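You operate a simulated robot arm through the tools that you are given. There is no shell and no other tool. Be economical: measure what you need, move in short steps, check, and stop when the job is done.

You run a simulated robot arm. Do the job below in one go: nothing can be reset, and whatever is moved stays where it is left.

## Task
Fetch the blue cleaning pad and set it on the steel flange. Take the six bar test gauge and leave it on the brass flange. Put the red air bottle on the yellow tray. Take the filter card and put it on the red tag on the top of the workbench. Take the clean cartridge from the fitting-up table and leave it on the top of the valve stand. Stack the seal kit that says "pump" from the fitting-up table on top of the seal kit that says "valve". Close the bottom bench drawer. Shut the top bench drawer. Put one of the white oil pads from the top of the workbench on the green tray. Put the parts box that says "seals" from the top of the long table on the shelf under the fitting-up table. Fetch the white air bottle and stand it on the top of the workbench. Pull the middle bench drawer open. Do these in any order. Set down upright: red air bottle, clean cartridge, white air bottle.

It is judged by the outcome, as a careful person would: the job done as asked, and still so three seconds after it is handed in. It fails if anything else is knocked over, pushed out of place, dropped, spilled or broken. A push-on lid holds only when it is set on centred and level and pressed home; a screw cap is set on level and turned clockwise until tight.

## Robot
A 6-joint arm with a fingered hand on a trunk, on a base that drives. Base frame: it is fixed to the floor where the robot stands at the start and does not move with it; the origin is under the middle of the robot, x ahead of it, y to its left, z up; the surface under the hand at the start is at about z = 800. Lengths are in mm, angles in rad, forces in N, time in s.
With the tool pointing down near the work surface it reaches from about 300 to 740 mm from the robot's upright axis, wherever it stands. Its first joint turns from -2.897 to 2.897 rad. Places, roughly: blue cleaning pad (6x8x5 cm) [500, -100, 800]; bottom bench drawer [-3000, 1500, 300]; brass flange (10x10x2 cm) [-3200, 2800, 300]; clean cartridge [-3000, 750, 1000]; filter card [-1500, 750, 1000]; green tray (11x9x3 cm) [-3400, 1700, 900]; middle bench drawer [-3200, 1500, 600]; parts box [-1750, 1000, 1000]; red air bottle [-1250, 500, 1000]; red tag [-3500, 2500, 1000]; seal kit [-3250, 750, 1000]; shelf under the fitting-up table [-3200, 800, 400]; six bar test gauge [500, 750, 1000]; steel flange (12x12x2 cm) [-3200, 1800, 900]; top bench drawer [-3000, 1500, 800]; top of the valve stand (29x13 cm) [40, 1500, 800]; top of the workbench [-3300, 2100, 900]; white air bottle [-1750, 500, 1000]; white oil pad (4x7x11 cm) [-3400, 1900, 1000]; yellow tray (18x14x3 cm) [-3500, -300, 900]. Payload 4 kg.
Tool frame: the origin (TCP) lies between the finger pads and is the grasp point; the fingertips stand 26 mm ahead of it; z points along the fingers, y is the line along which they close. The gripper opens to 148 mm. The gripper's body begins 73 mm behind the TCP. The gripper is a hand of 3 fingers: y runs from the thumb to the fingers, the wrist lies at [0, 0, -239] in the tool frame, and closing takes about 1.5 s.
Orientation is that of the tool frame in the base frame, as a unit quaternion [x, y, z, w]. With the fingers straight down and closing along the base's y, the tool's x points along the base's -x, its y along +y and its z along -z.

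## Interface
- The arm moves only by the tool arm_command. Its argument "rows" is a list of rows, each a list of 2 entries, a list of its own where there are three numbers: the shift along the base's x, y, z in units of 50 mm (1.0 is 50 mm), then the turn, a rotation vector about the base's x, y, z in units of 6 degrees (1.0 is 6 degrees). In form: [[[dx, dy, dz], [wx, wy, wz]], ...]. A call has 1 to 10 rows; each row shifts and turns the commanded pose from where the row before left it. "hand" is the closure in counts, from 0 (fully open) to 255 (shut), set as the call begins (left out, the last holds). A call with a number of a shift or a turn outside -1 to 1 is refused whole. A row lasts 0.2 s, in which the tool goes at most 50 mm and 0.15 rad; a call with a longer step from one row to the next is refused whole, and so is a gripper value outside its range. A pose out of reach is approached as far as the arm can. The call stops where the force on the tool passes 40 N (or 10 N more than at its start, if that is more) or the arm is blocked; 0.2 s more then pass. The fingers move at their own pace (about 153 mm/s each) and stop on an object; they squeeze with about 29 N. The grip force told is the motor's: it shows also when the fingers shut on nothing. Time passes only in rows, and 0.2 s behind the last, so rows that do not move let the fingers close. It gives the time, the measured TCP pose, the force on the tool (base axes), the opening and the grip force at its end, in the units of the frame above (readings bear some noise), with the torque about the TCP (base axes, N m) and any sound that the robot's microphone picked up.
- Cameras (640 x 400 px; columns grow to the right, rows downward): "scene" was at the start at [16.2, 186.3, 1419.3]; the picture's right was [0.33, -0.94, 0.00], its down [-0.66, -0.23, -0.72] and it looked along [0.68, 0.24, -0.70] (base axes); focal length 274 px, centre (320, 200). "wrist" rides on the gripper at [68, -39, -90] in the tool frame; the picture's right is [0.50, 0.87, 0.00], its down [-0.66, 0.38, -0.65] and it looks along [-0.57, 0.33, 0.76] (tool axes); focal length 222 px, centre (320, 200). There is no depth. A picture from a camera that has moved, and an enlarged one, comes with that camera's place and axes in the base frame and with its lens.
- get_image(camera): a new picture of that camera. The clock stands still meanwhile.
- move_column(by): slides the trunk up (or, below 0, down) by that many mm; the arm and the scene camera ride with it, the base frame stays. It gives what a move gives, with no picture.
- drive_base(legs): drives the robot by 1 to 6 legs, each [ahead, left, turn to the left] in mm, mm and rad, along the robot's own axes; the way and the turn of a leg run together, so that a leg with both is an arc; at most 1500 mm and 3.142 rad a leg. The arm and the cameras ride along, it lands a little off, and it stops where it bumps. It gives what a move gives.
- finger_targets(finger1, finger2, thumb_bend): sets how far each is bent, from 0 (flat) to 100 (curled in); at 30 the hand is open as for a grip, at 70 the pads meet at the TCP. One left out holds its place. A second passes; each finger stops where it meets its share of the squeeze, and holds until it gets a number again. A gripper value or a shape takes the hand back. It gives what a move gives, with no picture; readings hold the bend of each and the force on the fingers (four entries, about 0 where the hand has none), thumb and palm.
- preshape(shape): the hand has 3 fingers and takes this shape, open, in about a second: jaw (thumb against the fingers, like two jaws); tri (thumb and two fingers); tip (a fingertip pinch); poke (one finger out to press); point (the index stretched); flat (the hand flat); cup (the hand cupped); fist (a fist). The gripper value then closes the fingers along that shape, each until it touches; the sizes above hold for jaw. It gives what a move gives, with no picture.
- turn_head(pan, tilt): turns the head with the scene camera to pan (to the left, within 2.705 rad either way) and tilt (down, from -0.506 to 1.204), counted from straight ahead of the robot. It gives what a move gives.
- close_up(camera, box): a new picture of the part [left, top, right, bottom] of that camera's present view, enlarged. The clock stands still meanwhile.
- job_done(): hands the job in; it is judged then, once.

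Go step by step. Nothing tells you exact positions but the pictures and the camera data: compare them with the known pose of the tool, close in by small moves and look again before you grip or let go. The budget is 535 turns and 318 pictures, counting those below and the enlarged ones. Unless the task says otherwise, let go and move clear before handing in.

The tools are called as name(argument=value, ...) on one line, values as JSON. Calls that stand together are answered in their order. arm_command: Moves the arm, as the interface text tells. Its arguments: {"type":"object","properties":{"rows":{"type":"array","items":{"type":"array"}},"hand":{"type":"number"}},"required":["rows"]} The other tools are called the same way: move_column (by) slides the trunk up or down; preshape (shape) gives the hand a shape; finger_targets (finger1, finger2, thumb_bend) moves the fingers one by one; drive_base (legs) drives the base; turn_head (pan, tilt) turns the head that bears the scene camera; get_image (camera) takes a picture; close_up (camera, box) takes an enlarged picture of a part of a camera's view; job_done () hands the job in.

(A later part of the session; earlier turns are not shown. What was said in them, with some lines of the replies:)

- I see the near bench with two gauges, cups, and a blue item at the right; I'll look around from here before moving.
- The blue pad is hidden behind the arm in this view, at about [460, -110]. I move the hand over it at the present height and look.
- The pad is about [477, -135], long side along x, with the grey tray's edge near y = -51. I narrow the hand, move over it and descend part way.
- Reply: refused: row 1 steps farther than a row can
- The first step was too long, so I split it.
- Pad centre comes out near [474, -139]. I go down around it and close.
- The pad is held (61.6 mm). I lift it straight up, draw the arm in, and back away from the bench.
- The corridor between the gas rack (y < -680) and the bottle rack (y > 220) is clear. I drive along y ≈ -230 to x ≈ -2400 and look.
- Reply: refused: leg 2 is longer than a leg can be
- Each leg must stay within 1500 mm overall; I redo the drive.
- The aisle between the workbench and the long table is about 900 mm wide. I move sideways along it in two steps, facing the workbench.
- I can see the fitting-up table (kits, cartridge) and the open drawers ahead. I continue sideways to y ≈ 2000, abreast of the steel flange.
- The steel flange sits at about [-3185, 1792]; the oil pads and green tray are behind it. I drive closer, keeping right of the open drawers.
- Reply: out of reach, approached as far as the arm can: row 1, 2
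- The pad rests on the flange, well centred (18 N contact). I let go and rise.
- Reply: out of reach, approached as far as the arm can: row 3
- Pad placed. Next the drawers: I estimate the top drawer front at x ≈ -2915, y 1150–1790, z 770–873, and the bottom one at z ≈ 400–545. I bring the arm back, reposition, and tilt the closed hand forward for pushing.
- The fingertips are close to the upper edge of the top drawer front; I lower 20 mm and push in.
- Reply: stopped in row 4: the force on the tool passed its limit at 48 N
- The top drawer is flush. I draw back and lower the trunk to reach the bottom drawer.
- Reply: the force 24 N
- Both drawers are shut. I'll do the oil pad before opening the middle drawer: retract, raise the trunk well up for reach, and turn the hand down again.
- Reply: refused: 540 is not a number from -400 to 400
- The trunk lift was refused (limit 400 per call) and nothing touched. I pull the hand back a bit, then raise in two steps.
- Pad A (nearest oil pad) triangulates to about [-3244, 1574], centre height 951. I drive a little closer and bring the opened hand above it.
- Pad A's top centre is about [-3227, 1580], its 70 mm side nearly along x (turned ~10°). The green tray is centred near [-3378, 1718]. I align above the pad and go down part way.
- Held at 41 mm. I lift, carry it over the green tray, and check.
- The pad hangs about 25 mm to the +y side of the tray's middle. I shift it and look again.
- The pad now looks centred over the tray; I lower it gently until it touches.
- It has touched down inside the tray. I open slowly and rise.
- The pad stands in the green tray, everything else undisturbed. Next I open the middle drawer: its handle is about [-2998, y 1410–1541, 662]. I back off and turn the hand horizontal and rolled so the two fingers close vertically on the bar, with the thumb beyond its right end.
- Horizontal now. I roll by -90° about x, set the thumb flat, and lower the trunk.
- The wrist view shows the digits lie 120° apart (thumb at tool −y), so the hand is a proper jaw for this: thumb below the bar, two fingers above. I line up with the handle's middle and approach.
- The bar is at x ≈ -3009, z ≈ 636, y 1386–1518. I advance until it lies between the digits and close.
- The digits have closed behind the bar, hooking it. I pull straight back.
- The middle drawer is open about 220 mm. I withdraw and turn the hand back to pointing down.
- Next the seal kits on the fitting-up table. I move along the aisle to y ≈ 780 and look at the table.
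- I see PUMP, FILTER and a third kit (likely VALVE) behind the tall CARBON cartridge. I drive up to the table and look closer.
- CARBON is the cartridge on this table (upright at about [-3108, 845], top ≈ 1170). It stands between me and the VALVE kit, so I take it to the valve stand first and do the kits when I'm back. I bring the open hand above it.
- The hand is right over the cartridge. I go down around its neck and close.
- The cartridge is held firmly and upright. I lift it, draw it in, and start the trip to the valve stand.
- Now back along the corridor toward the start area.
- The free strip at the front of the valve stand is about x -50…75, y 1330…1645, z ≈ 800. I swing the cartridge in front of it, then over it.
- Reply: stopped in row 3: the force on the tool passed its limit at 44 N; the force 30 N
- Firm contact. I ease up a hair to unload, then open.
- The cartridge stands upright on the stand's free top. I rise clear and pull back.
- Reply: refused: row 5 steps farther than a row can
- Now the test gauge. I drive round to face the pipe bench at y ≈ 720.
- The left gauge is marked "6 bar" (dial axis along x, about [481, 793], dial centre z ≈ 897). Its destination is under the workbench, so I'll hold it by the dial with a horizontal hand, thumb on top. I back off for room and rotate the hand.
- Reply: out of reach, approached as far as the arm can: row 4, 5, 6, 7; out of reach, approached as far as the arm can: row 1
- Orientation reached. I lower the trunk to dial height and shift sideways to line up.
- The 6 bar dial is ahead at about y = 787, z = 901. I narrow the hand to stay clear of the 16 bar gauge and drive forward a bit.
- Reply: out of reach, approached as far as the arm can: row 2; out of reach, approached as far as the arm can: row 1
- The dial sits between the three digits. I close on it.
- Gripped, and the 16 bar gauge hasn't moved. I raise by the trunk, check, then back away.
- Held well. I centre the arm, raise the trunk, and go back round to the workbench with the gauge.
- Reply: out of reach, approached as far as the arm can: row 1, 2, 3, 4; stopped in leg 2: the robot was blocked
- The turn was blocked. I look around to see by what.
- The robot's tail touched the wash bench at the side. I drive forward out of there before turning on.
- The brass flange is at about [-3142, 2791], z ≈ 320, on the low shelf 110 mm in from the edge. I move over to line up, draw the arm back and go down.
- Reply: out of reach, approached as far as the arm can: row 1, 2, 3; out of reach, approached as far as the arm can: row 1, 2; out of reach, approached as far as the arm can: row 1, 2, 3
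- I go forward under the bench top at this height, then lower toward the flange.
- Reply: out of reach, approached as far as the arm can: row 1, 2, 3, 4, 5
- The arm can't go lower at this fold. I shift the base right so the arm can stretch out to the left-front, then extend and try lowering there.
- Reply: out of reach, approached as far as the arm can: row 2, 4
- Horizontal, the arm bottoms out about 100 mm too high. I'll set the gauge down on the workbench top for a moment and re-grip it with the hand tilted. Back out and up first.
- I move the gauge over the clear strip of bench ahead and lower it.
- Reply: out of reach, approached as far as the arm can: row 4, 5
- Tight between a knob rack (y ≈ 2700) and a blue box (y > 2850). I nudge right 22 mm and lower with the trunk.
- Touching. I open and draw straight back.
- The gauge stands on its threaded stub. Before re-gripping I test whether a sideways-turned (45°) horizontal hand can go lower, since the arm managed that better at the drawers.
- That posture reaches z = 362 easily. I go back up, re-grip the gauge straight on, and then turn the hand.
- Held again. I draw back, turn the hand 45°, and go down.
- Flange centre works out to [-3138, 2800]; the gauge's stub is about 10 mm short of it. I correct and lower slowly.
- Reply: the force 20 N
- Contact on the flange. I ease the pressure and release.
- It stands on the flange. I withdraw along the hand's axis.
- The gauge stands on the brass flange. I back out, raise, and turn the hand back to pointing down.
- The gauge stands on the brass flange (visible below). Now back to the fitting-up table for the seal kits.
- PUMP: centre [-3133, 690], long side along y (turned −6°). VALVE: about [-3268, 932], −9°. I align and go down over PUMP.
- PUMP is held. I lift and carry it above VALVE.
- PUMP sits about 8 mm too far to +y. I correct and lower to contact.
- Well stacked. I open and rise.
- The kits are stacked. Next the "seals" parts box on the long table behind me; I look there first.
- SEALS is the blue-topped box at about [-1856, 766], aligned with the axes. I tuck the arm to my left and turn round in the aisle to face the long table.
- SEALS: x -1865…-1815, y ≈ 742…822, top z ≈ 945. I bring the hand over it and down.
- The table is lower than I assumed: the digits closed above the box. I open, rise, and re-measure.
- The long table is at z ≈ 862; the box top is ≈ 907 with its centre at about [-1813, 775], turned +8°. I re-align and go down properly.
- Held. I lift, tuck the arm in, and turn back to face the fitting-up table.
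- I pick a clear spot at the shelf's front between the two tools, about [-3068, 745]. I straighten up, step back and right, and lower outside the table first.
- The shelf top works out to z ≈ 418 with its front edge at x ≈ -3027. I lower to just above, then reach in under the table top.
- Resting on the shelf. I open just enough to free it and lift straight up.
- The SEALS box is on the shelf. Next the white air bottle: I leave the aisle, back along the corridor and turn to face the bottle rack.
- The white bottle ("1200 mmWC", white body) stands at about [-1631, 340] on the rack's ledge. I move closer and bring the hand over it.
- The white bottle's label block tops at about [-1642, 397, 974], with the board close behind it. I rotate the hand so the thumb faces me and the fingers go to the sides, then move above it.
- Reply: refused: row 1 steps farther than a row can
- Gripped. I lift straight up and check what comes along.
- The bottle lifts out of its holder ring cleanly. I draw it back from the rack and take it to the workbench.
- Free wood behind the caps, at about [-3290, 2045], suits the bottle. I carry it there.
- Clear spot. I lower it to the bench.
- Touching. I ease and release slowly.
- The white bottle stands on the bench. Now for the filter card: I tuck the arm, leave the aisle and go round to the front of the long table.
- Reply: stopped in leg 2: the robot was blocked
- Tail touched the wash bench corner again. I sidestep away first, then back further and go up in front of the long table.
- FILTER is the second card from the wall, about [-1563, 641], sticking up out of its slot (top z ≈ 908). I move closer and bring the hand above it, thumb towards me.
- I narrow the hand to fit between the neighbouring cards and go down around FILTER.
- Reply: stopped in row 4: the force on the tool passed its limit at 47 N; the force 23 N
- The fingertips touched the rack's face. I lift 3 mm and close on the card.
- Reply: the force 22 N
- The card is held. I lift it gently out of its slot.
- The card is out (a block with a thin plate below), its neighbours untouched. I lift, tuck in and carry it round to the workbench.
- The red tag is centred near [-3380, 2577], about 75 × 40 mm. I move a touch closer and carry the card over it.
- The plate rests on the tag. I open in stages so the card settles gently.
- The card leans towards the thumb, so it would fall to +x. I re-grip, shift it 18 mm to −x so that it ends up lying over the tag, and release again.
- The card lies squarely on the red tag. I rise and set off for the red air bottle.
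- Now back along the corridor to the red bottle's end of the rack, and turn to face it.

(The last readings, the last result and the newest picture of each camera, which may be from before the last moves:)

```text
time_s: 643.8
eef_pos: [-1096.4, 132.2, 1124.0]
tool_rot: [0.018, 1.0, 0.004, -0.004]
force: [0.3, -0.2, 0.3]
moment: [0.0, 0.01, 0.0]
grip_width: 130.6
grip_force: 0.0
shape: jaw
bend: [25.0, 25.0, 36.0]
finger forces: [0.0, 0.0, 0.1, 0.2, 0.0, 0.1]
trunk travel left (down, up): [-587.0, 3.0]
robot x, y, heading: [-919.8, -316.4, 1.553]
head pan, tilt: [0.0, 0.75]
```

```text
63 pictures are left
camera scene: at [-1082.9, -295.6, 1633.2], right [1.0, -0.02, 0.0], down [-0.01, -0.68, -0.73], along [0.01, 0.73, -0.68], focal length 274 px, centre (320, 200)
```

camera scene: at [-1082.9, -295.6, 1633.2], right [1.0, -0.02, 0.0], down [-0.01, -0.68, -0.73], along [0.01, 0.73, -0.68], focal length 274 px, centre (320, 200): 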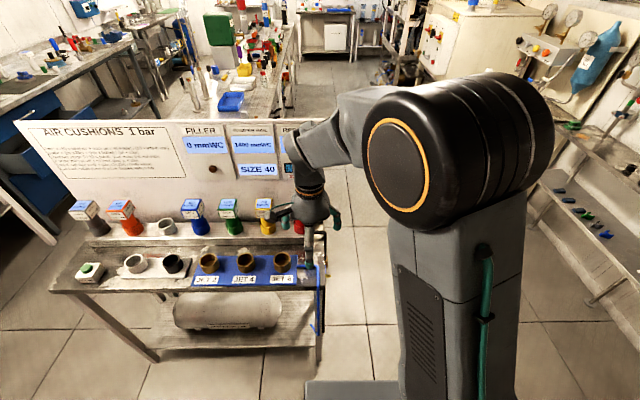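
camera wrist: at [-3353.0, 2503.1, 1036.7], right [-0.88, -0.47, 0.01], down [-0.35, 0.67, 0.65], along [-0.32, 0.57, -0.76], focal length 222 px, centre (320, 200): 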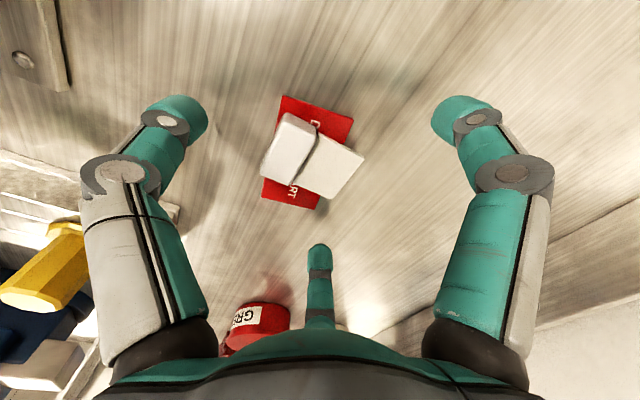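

drive_base(legs=[[110, 0, 0.015]])

arm_command(rows=[[[-0.4, 0.5, 0.4], [0, 0, -0.17]], [[-0.4, 0.7, 0], [0, 0, 0]], [[-0.2, 0.7, 0], [0, 0, 0]], [[0, 0.7, 0], [0, 0, 0]]], hand=60)

get_image(camera="wrist")

```text
time_s: 645.0
eef_pos: [-1102.2, 241.4, 1123.4]
tool_rot: [0.011, 1.0, 0.004, -0.002]
force: [0.9, -0.1, 0.3]
moment: [-0.01, 0.02, 0.0]
grip_width: 130.4
grip_force: 0.0
shape: jaw
bend: [25.0, 25.0, 36.0]
finger forces: [0.0, 0.0, 0.0, 0.0, 0.1, 0.1]
trunk travel left (down, up): [-587.0, 3.0]
robot x, y, heading: [-921.1, -209.5, 1.566]
head pan, tilt: [0.0, 0.75]
```

```text
time_s: 646.0
eef_pos: [-1154.8, 370.3, 1144.5]
tool_rot: [0.019, 1.0, 0.002, -0.002]
force: [0.2, 0.2, 0.5]
moment: [-0.04, -0.01, -0.01]
grip_width: 113.7
grip_force: 0.1
shape: jaw
bend: [26.0, 26.0, 53.0]
finger forces: [0.0, 0.0, 0.1, 0.0, 0.0, 0.0]
trunk travel left (down, up): [-587.0, 3.0]
robot x, y, heading: [-920.1, -206.5, 1.564]
head pan, tilt: [0.0, 0.75]
```

```text
62 pictures are left
camera wrist: at [-1223.2, 332.6, 1234.2], right [-0.47, 0.88, 0.01], down [0.67, 0.35, 0.65], along [0.57, 0.31, -0.76], focal length 222 px, centre (320, 200)
```

wrist: 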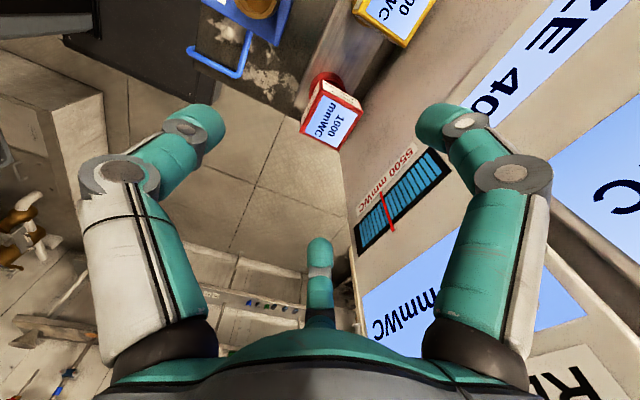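

Red block centre: [-1148, 392]. I go down on it as with the white one.

arm_command(rows=[[[0.12, 0.28, 0], [0, 0, 0]], [[0, 0, -1], [0, 0, 0]], [[0, 0, -0.9], [0, 0, 0]]])

get_image(camera="wrist")

```text
time_s: 646.8
eef_pos: [-1149.2, 388.3, 1048.5]
tool_rot: [0.019, 1.0, 0.003, -0.004]
force: [-0.1, 0.8, -0.8]
moment: [-0.02, 0.05, -0.01]
grip_width: 113.4
grip_force: 0.1
shape: jaw
bend: [26.0, 26.0, 53.0]
finger forces: [0.0, 0.1, 0.0, 0.1, 0.0, 0.1]
trunk travel left (down, up): [-587.0, 3.0]
robot x, y, heading: [-922.2, -209.8, 1.565]
head pan, tilt: [0.0, 0.75]
```

```text
61 pictures are left
camera wrist: at [-1217.1, 350.3, 1137.8], right [-0.47, 0.88, 0.01], down [0.67, 0.35, 0.65], along [0.57, 0.31, -0.76], focal length 222 px, centre (320, 200)
```

wrist: 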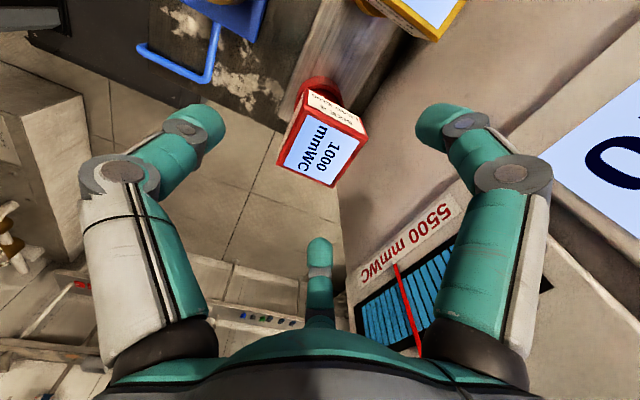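

arm_command(rows=[[[0.12, -0.06, -0.7], [0, 0, 0]], [[0, 0, -0.7], [0, 0, 0]], [[0, 0, -0.42], [0, 0, 0]], [[0, 0, 0], [0, 0, 0]]])

arm_command(rows=[[[0, 0, 0], [0, 0, 0]], [[0, 0, 0], [0, 0, 0]], [[0, 0, 0], [0, 0, 0]], [[0, 0, 0], [0, 0, 0]], [[0, 0, 0], [0, 0, 0]], [[0, 0, 0], [0, 0, 0]], [[0, 0, 0], [0, 0, 0]]], hand=255)

get_image(camera="wrist")

```text
time_s: 647.8
eef_pos: [-1140.8, 385.0, 958.9]
tool_rot: [0.019, 1.0, 0.003, -0.004]
force: [0.2, 0.8, 0.3]
moment: [0.0, -0.01, -0.03]
grip_width: 113.5
grip_force: 0.1
shape: jaw
bend: [26.0, 26.0, 53.0]
finger forces: [0.0, 0.0, 0.0, 0.0, 0.0, 0.1]
trunk travel left (down, up): [-587.0, 3.0]
robot x, y, heading: [-921.2, -210.2, 1.57]
head pan, tilt: [0.0, 0.75]
```

```text
time_s: 649.4
eef_pos: [-1142.4, 384.6, 958.3]
tool_rot: [0.02, 1.0, 0.004, -0.002]
force: [1.2, -0.6, 0.6]
moment: [0.0, -0.06, 0.01]
grip_width: 44.9
grip_force: 28.6
shape: jaw
bend: [77.0, 77.0, 70.0]
finger forces: [22.4, 23.4, 0.0, 0.0, 25.7, 0.0]
trunk travel left (down, up): [-587.0, 3.0]
robot x, y, heading: [-920.4, -211.0, 1.575]
head pan, tilt: [0.0, 0.75]
```

```text
60 pictures are left
camera wrist: at [-1210.1, 346.9, 1048.2], right [-0.47, 0.88, 0.01], down [0.67, 0.35, 0.65], along [0.57, 0.31, -0.76], focal length 222 px, centre (320, 200)
```

wrist: 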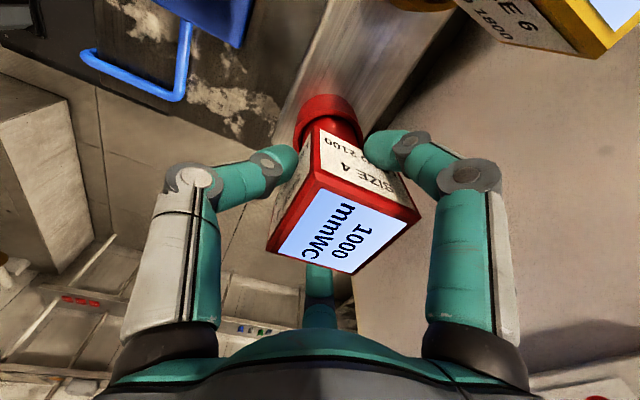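

Held. I lift it out, back off and head for the yellow tray.

arm_command(rows=[[[0, 0, 0.5], [0, 0, 0]], [[0, 0, 0.9], [0, 0, 0]], [[0, 0, 0.9], [0, 0, 0]], [[0, 0, 0.9], [0, 0, 0]], [[0, 0, 0.6], [0, 0, 0]], [[0.1, -0.9, 0.2], [0, 0, 0]], [[0.1, -0.9, 0.2], [0, 0, 0]], [[0.1, -0.9, 0], [0, 0, 0]], [[0.1, -0.9, 0], [0, 0, 0]]])

drive_base(legs=[[-110, 0, 0], [0, 0, 1.57], [1000, 0, 0], [750, 0, 0]])

turn_head(pan=0.1, tilt=0.6)

get_image(camera="scene")

```text
time_s: 651.4
eef_pos: [-1123.4, 200.9, 1168.8]
tool_rot: [0.021, 1.0, 0.004, -0.003]
force: [0.4, 0.7, -1.9]
moment: [-0.02, -0.01, -0.01]
grip_width: 44.6
grip_force: 28.9
shape: jaw
bend: [77.0, 77.0, 70.0]
finger forces: [22.4, 23.4, 0.0, 0.0, 25.9, 0.0]
trunk travel left (down, up): [-587.0, 3.0]
robot x, y, heading: [-921.3, -209.0, 1.564]
head pan, tilt: [0.0, 0.75]
```

```text
time_s: 665.0
eef_pos: [-3081.8, -565.4, 1168.5]
tool_rot: [-0.704, 0.71, 0.0, -0.004]
force: [0.0, -0.6, -2.4]
moment: [-0.05, -0.06, 0.01]
grip_width: 44.0
grip_force: 28.9
shape: jaw
bend: [77.0, 77.0, 70.0]
finger forces: [22.5, 23.3, 0.0, 0.0, 25.0, 0.0]
trunk travel left (down, up): [-587.0, 3.0]
robot x, y, heading: [-2676.5, -352.5, -3.11]
head pan, tilt: [0.0, 0.75]
```

```text
time_s: 665.7
eef_pos: [-3080.5, -565.9, 1168.0]
tool_rot: [-0.703, 0.711, 0.0, -0.005]
force: [0.1, -0.9, -1.1]
moment: [-0.01, 0.02, -0.01]
grip_width: 44.0
grip_force: 29.3
shape: jaw
bend: [77.0, 77.0, 70.0]
finger forces: [22.4, 23.2, 0.0, 0.0, 25.0, 0.0]
trunk travel left (down, up): [-587.0, 3.0]
robot x, y, heading: [-2675.5, -350.8, -3.119]
head pan, tilt: [0.099, 0.6]
```

```text
59 pictures are left
camera scene: at [-2700.5, -523.2, 1646.0], right [-0.13, 0.99, 0.0], down [0.56, 0.07, -0.82], along [-0.82, -0.1, -0.57], focal length 274 px, centre (320, 200)
```

scene: 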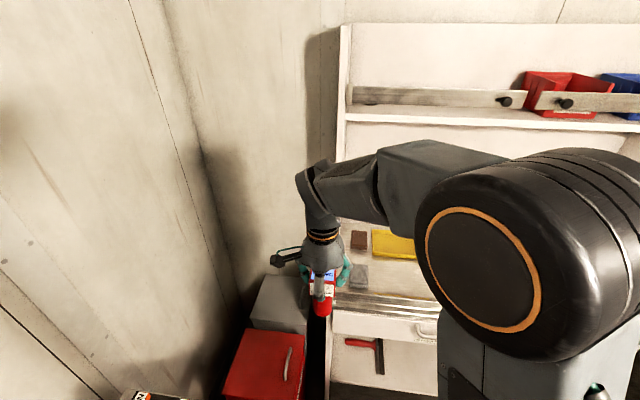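

drive_base(legs=[[0, -190, -0.025]])

turn_head(pan=0.15, tilt=0.65)

get_image(camera="scene")

get_image(camera="wrist")

```text
time_s: 667.2
eef_pos: [-3089.0, -362.5, 1167.5]
tool_rot: [-0.695, 0.719, 0.0, -0.006]
force: [-0.5, -0.2, -2.7]
moment: [0.0, 0.0, 0.01]
grip_width: 43.9
grip_force: 29.1
shape: jaw
bend: [77.0, 77.0, 70.0]
finger forces: [22.5, 23.5, 0.0, 0.1, 25.0, 0.0]
trunk travel left (down, up): [-587.0, 3.0]
robot x, y, heading: [-2679.0, -159.9, -3.139]
head pan, tilt: [0.099, 0.6]
```

```text
time_s: 667.9
eef_pos: [-3088.9, -363.6, 1168.7]
tool_rot: [-0.694, 0.72, -0.001, -0.005]
force: [0.9, 0.1, -2.4]
moment: [-0.03, 0.0, 0.02]
grip_width: 43.9
grip_force: 29.3
shape: jaw
bend: [77.0, 77.0, 70.0]
finger forces: [22.5, 23.2, 0.1, 0.0, 25.0, 0.1]
trunk travel left (down, up): [-587.0, 3.0]
robot x, y, heading: [-2678.7, -157.9, -3.138]
head pan, tilt: [0.15, 0.649]
```

```text
58 pictures are left
camera scene: at [-2705.6, -334.0, 1641.8], right [-0.15, 0.99, 0.0], down [0.6, 0.09, -0.8], along [-0.79, -0.12, -0.6], focal length 274 px, centre (320, 200)
```

scene: 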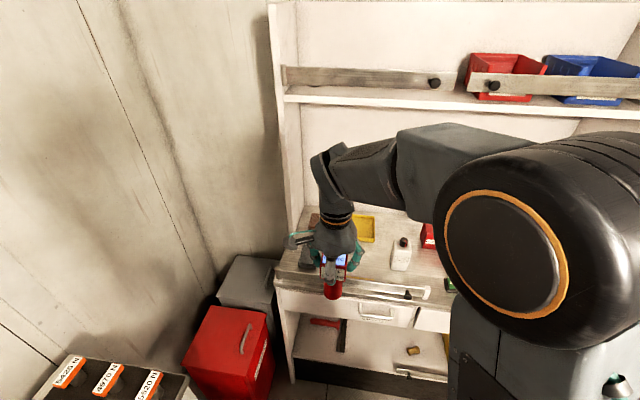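

```text
57 pictures are left
camera wrist: at [-3051.8, -431.7, 1257.4], right [-0.88, -0.47, 0.01], down [-0.35, 0.67, 0.65], along [-0.31, 0.57, -0.76], focal length 222 px, centre (320, 200)
```

wrist: 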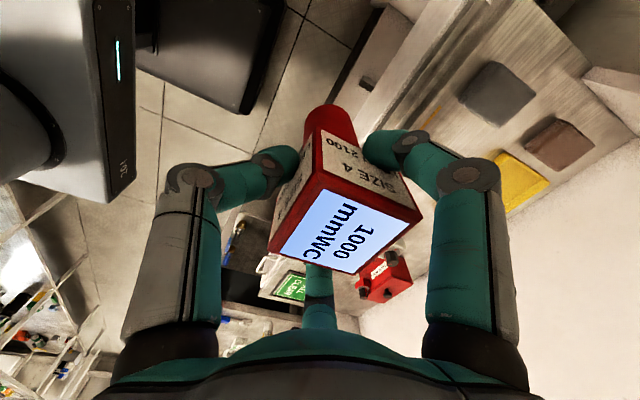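

The tray is at about [-3524, -333], z ≈ 894, set 120 mm behind the edge of an upper shelf (z ≈ 1427). I lower the trunk while raising the arm, to come in flat beneath that shelf, and drive up.

arm_command(rows=[[[0, 0.2, 0.9], [0, 0, 0]], [[0, 0.2, 0.9], [0, 0, 0]], [[0, 0.2, 0.2], [0, 0, 0]]])

move_column(by=-180)

drive_base(legs=[[190, 0, 0]])

get_image(camera="wrist")

get_image(camera="scene")

```text
time_s: 668.7
eef_pos: [-3090.5, -334.3, 1268.1]
tool_rot: [-0.695, 0.719, 0.001, -0.003]
force: [-0.1, 0.0, -3.0]
moment: [0.02, 0.0, 0.01]
grip_width: 43.7
grip_force: 28.8
shape: jaw
bend: [77.0, 77.0, 70.0]
finger forces: [22.5, 23.2, 0.0, 0.1, 25.0, 0.1]
trunk travel left (down, up): [-587.0, 3.0]
robot x, y, heading: [-2676.2, -159.2, -3.139]
head pan, tilt: [0.15, 0.649]
```

```text
time_s: 670.7
eef_pos: [-3090.7, -333.5, 1087.2]
tool_rot: [-0.695, 0.719, 0.0, -0.005]
force: [0.5, 0.6, -2.6]
moment: [0.01, -0.03, 0.0]
grip_width: 43.9
grip_force: 29.0
shape: jaw
bend: [77.0, 77.0, 70.0]
finger forces: [22.5, 23.2, 0.0, 0.1, 25.0, 0.1]
trunk travel left (down, up): [-407.0, 183.0]
robot x, y, heading: [-2679.7, -155.5, -3.137]
head pan, tilt: [0.15, 0.649]
```

```text
time_s: 672.2
eef_pos: [-3280.8, -335.9, 1086.9]
tool_rot: [-0.696, 0.718, 0.001, -0.004]
force: [1.0, -1.0, -2.0]
moment: [0.0, -0.01, -0.03]
grip_width: 43.8
grip_force: 29.2
shape: jaw
bend: [77.0, 77.0, 70.0]
finger forces: [22.5, 23.3, 0.1, 0.1, 25.0, 0.0]
trunk travel left (down, up): [-407.0, 183.0]
robot x, y, heading: [-2870.6, -159.8, -3.136]
head pan, tilt: [0.15, 0.649]
```

```text
56 pictures are left
camera wrist: at [-3243.2, -404.8, 1177.2], right [-0.88, -0.47, 0.01], down [-0.35, 0.67, 0.65], along [-0.31, 0.57, -0.76], focal length 222 px, centre (320, 200)
```

wrist: 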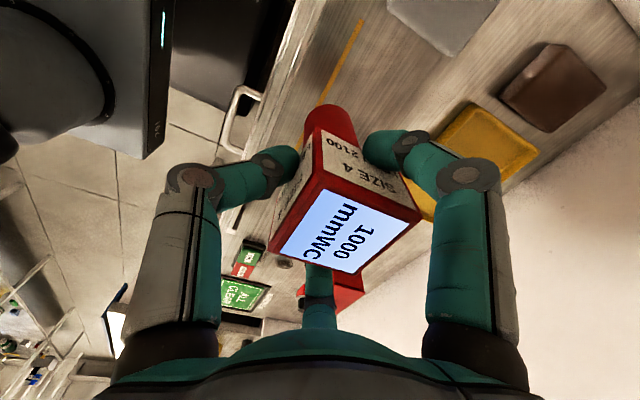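

```text
55 pictures are left
camera scene: at [-2896.6, -334.9, 1461.8], right [-0.15, 0.99, 0.0], down [0.6, 0.09, -0.8], along [-0.79, -0.12, -0.6], focal length 274 px, centre (320, 200)
```

scene: 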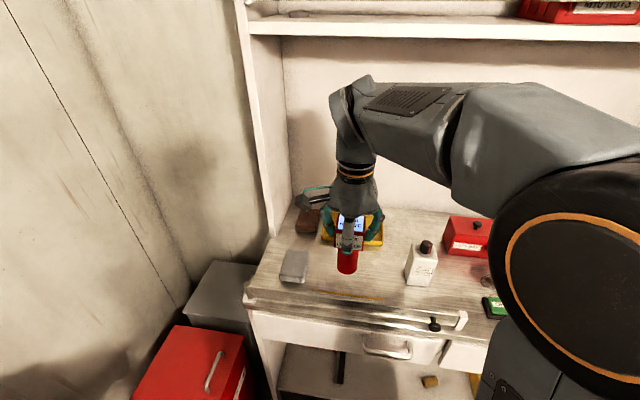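

Tray centre is about [-3508, -330]. I move in under the shelf.

arm_command(rows=[[[-0.9, 0, 0], [0, 0, 0]], [[-0.9, 0, 0], [0, 0, 0]], [[-0.9, 0, 0], [0, 0, 0]], [[-0.9, 0.1, 0], [0, 0, 0]]])

get_image(camera="scene")

get_image(camera="wrist")

```text
time_s: 673.2
eef_pos: [-3461.2, -330.8, 1087.0]
tool_rot: [-0.695, 0.719, 0.001, -0.005]
force: [-0.1, -0.1, -2.2]
moment: [0.04, -0.01, -0.01]
grip_width: 44.1
grip_force: 28.7
shape: jaw
bend: [77.0, 77.0, 70.0]
finger forces: [22.5, 23.4, 0.0, 0.1, 25.1, 0.0]
trunk travel left (down, up): [-407.0, 183.0]
robot x, y, heading: [-2872.8, -157.8, -3.139]
head pan, tilt: [0.15, 0.649]
```

```text
54 pictures are left
camera scene: at [-2896.8, -334.9, 1461.8], right [-0.15, 0.99, 0.0], down [0.6, 0.09, -0.8], along [-0.79, -0.12, -0.6], focal length 274 px, centre (320, 200)
```

scene: 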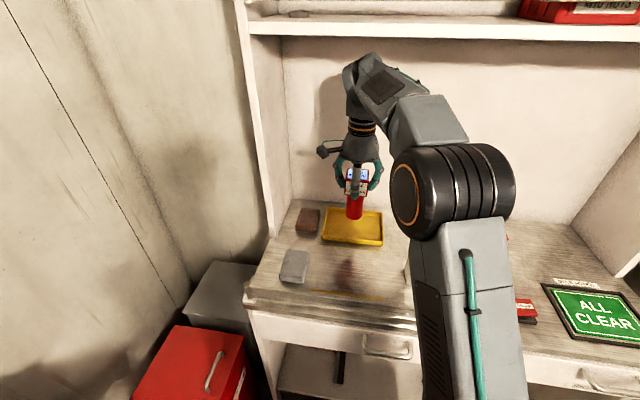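

```text
53 pictures are left
camera wrist: at [-3424.0, -400.1, 1176.0], right [-0.88, -0.47, 0.01], down [-0.35, 0.67, 0.65], along [-0.31, 0.57, -0.76], focal length 222 px, centre (320, 200)
```

wrist: 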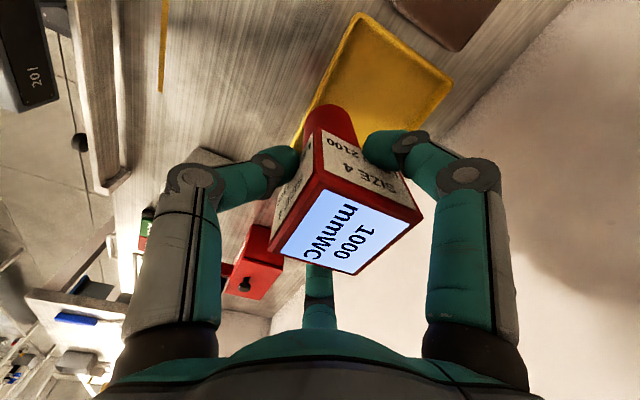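

arm_command(rows=[[[-0.85, -0.06, 0], [0, 0, 0]], [[0, 0, -0.7], [0, 0, 0]], [[0, 0, -0.6], [0, 0, 0]]])

close_up(camera="scene", box=[290, 120, 430, 260])

```text
time_s: 674.0
eef_pos: [-3501.1, -334.7, 1025.1]
tool_rot: [-0.696, 0.718, 0.0, -0.005]
force: [0.0, -0.5, -2.3]
moment: [0.02, 0.0, 0.05]
grip_width: 43.6
grip_force: 29.0
shape: jaw
bend: [77.0, 77.0, 70.0]
finger forces: [22.4, 23.4, 0.0, 0.0, 25.0, 0.0]
trunk travel left (down, up): [-407.0, 183.0]
robot x, y, heading: [-2871.4, -158.3, -3.135]
head pan, tilt: [0.15, 0.649]
```

```text
2.86 times, centred on (360, 190) of scene
camera zoom: at [-2896.4, -334.8, 1461.8], right [-0.15, 0.99, 0.0], down [0.6, 0.09, -0.8], along [-0.79, -0.12, -0.6], focal length 783 px, centre (206, 229)
```

zoom: 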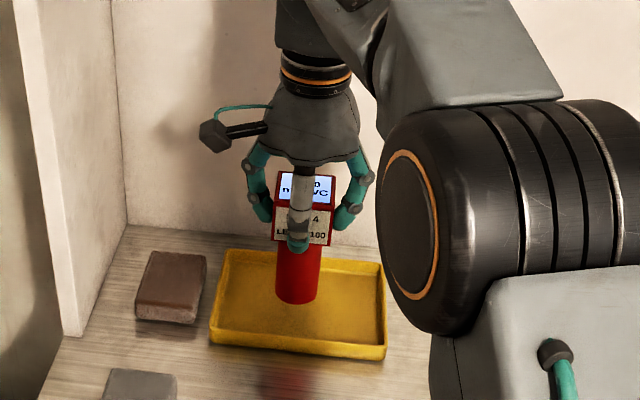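

arm_command(rows=[[[-0.24, 0, -0.1], [0, 0, 0]], [[0, 0, -0.1], [0, 0, 0]], [[0, 0, -0.06], [0, 0, 0]], [[0, 0, -0.06], [0, 0, 0]], [[0, 0, -0.06], [0, 0, 0]], [[0, 0, -0.06], [0, 0, 0]], [[0, 0, -0.06], [0, 0, 0]]])

close_up(camera="scene", box=[290, 120, 430, 260])

```text
time_s: 675.6
eef_pos: [-3515.1, -333.4, 996.8]
tool_rot: [-0.695, 0.719, 0.0, -0.005]
force: [0.8, -0.3, -2.1]
moment: [0.02, -0.05, 0.02]
grip_width: 44.0
grip_force: 28.9
shape: jaw
bend: [77.0, 77.0, 70.0]
finger forces: [22.4, 23.3, 0.0, 0.0, 24.8, 0.0]
trunk travel left (down, up): [-407.0, 183.0]
robot x, y, heading: [-2872.5, -165.2, -3.138]
head pan, tilt: [0.15, 0.649]
```

```text
2.86 times, centred on (360, 190) of scene
camera zoom: at [-2896.7, -334.9, 1461.8], right [-0.15, 0.99, 0.0], down [0.6, 0.09, -0.8], along [-0.79, -0.12, -0.6], focal length 783 px, centre (206, 229)
```

zoom: 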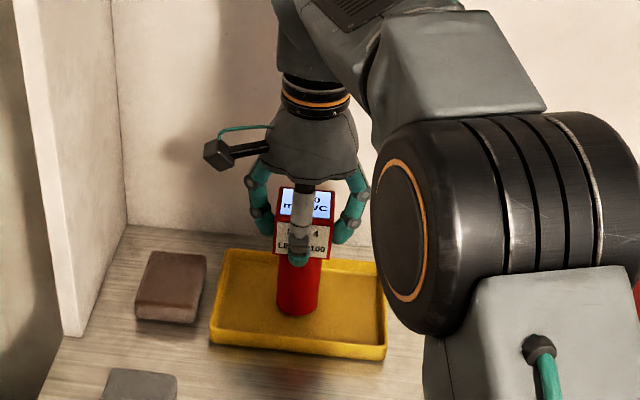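

Still a little gap; I keep lowering in small steps.

arm_command(rows=[[[0, 0, -0.06], [0, 0, 0]], [[0, 0, -0.06], [0, 0, 0]], [[0, 0, -0.06], [0, 0, 0]], [[0, 0, -0.06], [0, 0, 0]], [[0, 0, 0], [0, 0, 0]]])

```text
time_s: 676.9
eef_pos: [-3514.2, -334.7, 991.8]
tool_rot: [-0.695, 0.719, 0.003, -0.01]
force: [3.0, 0.3, 19.8]
moment: [0.07, 0.0, 0.0]
grip_width: 45.3
grip_force: 28.8
shape: jaw
bend: [78.0, 78.0, 71.0]
finger forces: [25.2, 27.0, 0.1, 0.1, 31.1, 0.0]
trunk travel left (down, up): [-407.0, 183.0]
robot x, y, heading: [-2872.8, -159.3, -3.135]
head pan, tilt: [0.15, 0.649]
stopped in row 5: the force on the tool passed its limit at 41 N (the readings are from after the stop); the commanded pose is now the measured one
```

Touchdown. I ease up slightly, release, and rise a little before backing out.

arm_command(rows=[[[0, 0, 0.04], [0, 0, 0]], [[0, 0, 0], [0, 0, 0]]])

arm_command(rows=[[[0, 0, 0], [0, 0, 0]], [[0, 0, 0], [0, 0, 0]], [[0, 0, 0], [0, 0, 0]], [[0, 0, 0], [0, 0, 0]], [[0, 0, 0], [0, 0, 0]]], hand=50)

arm_command(rows=[[[0, 0, 0.5], [0, 0, 0]], [[0, 0, 0.9], [0, 0, 0]], [[0, 0, 0.7], [0, 0, 0]], [[0.9, 0, 0], [0, 0, 0]], [[0.9, 0, 0], [0, 0, 0]], [[0.9, 0, 0], [0, 0, 0]], [[0.9, 0, 0], [0, 0, 0]]])

get_image(camera="scene")

get_image(camera="wrist")

```text
time_s: 677.5
eef_pos: [-3514.1, -334.5, 990.5]
tool_rot: [-0.695, 0.719, 0.002, -0.008]
force: [2.5, -0.2, 19.6]
moment: [0.1, 0.06, -0.03]
grip_width: 45.2
grip_force: 29.1
shape: jaw
bend: [78.0, 78.0, 71.0]
finger forces: [25.6, 26.8, 0.0, 0.0, 30.0, 0.0]
trunk travel left (down, up): [-407.0, 183.0]
robot x, y, heading: [-2865.6, -157.8, -3.134]
head pan, tilt: [0.15, 0.649]
```

```text
time_s: 678.7
eef_pos: [-3515.5, -334.2, 990.0]
tool_rot: [-0.695, 0.719, 0.001, -0.008]
force: [0.0, -0.4, -0.9]
moment: [0.03, 0.0, -0.01]
grip_width: 118.8
grip_force: 0.0
shape: jaw
bend: [25.0, 25.0, 47.0]
finger forces: [0.1, 0.0, 0.1, 0.1, 0.0, 0.1]
trunk travel left (down, up): [-407.0, 183.0]
robot x, y, heading: [-2868.2, -156.9, -3.136]
head pan, tilt: [0.15, 0.649]
```

```text
time_s: 680.3
eef_pos: [-3333.6, -334.4, 1095.7]
tool_rot: [-0.695, 0.719, 0.001, -0.007]
force: [-0.7, 0.2, 1.0]
moment: [0.01, 0.0, -0.01]
grip_width: 118.8
grip_force: 0.0
shape: jaw
bend: [25.0, 25.0, 47.0]
finger forces: [0.1, 0.0, 0.0, 0.0, 0.0, 0.0]
trunk travel left (down, up): [-407.0, 183.0]
robot x, y, heading: [-2873.4, -155.1, -3.141]
head pan, tilt: [0.15, 0.649]
```

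```text
50 pictures are left
camera scene: at [-2896.5, -334.8, 1461.8], right [-0.15, 0.99, 0.0], down [0.6, 0.09, -0.8], along [-0.79, -0.12, -0.6], focal length 274 px, centre (320, 200)
```

scene: 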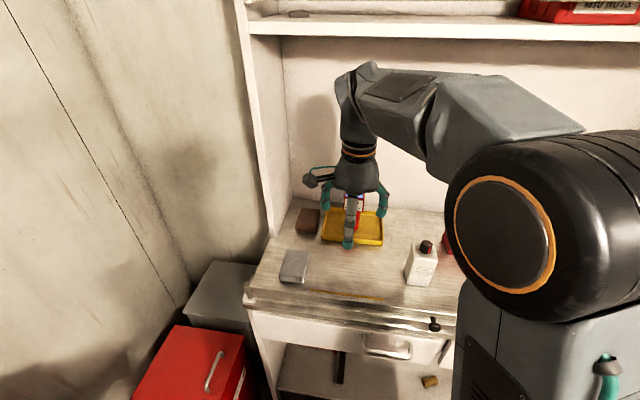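

```text
49 pictures are left
camera wrist: at [-3295.7, -402.7, 1185.2], right [-0.88, -0.47, 0.02], down [-0.35, 0.67, 0.65], along [-0.32, 0.57, -0.76], focal length 222 px, centre (320, 200)
```

wrist: 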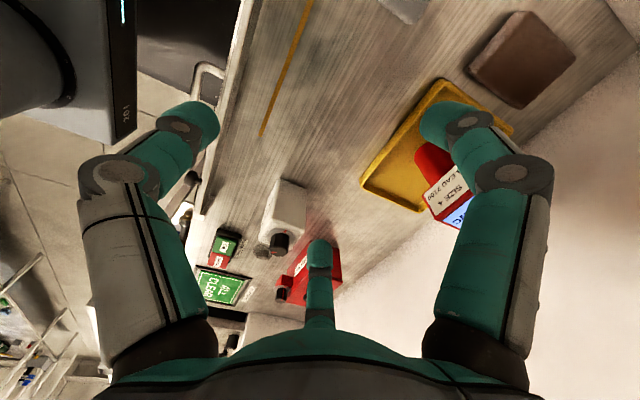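

The red bottle stands in the yellow tray. I back off and make one last check of the workbench side.

drive_base(legs=[[-420, 0, 0], [0, -1300, 0]])

turn_head(pan=-0.3, tilt=0.6)

get_image(camera="scene")

turn_head(pan=0.3, tilt=0.7)

get_image(camera="scene")

```text
time_s: 689.0
eef_pos: [-2921.2, 962.7, 1096.3]
tool_rot: [-0.696, 0.718, 0.001, -0.008]
force: [0.0, -0.6, 0.3]
moment: [0.03, -0.02, 0.01]
grip_width: 118.8
grip_force: 0.1
shape: jaw
bend: [25.0, 25.0, 47.0]
finger forces: [0.1, 0.0, 0.0, 0.0, 0.1, 0.0]
trunk travel left (down, up): [-407.0, 183.0]
robot x, y, heading: [-2457.4, 1140.5, -3.134]
head pan, tilt: [0.15, 0.649]
```

```text
time_s: 689.9
eef_pos: [-2921.2, 962.1, 1096.1]
tool_rot: [-0.696, 0.718, 0.001, -0.008]
force: [-0.5, 0.4, 0.8]
moment: [0.02, 0.02, 0.0]
grip_width: 119.1
grip_force: 0.1
shape: jaw
bend: [25.0, 25.0, 47.0]
finger forces: [0.0, 0.0, 0.1, 0.1, 0.1, 0.1]
trunk travel left (down, up): [-407.0, 183.0]
robot x, y, heading: [-2462.0, 1136.3, -3.134]
head pan, tilt: [-0.3, 0.6]
```

```text
48 pictures are left
camera scene: at [-2483.1, 1001.2, 1466.1], right [0.29, 0.96, 0.0], down [0.54, -0.16, -0.83], along [-0.79, 0.24, -0.56], focal length 274 px, centre (320, 200)
```

scene: 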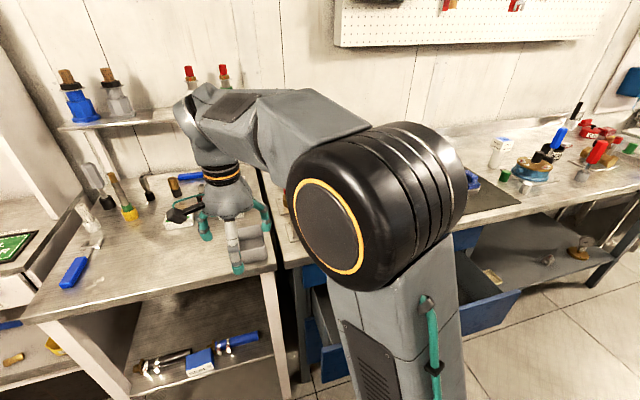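

```text
time_s: 690.9
eef_pos: [-2921.9, 961.8, 1095.6]
tool_rot: [-0.696, 0.718, 0.002, -0.007]
force: [0.1, -0.4, 0.1]
moment: [-0.02, 0.0, -0.01]
grip_width: 119.1
grip_force: 0.0
shape: jaw
bend: [25.0, 25.0, 47.0]
finger forces: [0.1, 0.0, 0.1, 0.0, 0.1, 0.0]
trunk travel left (down, up): [-407.0, 183.0]
robot x, y, heading: [-2457.9, 1140.9, -3.132]
head pan, tilt: [0.3, 0.7]
```

```text
47 pictures are left
camera scene: at [-2479.5, 950.0, 1457.5], right [-0.3, 0.95, 0.0], down [0.61, 0.19, -0.77], along [-0.73, -0.23, -0.64], focal length 274 px, centre (320, 200)
```

scene: 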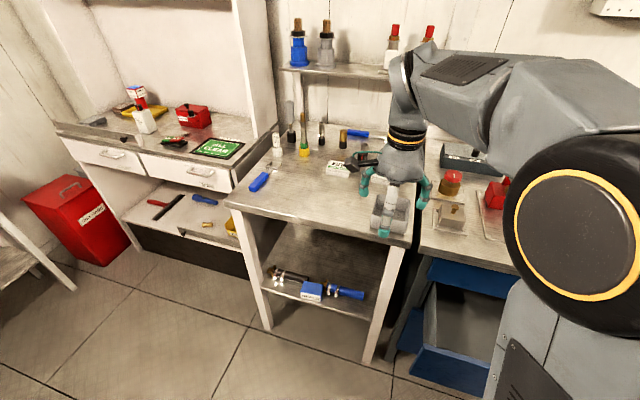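

Everything is in place: bottles upright, gauge on the brass flange, seals box on the shelf, middle drawer open. I hand the job in.

job_done()

```text
The job is handed in.
```

I did all twelve jobs, with nothing knocked over or dropped, and handed them in. Four details to note:

- The filter card lies flat on the red tag.
- The six bar gauge stands on its threaded end on the brass flange, because its black base stayed behind on the pipe bench.
- The oil pad leans slightly against the green tray's rim.
- The seals box was shifted a little on the long table by a first missed grip before I moved it.
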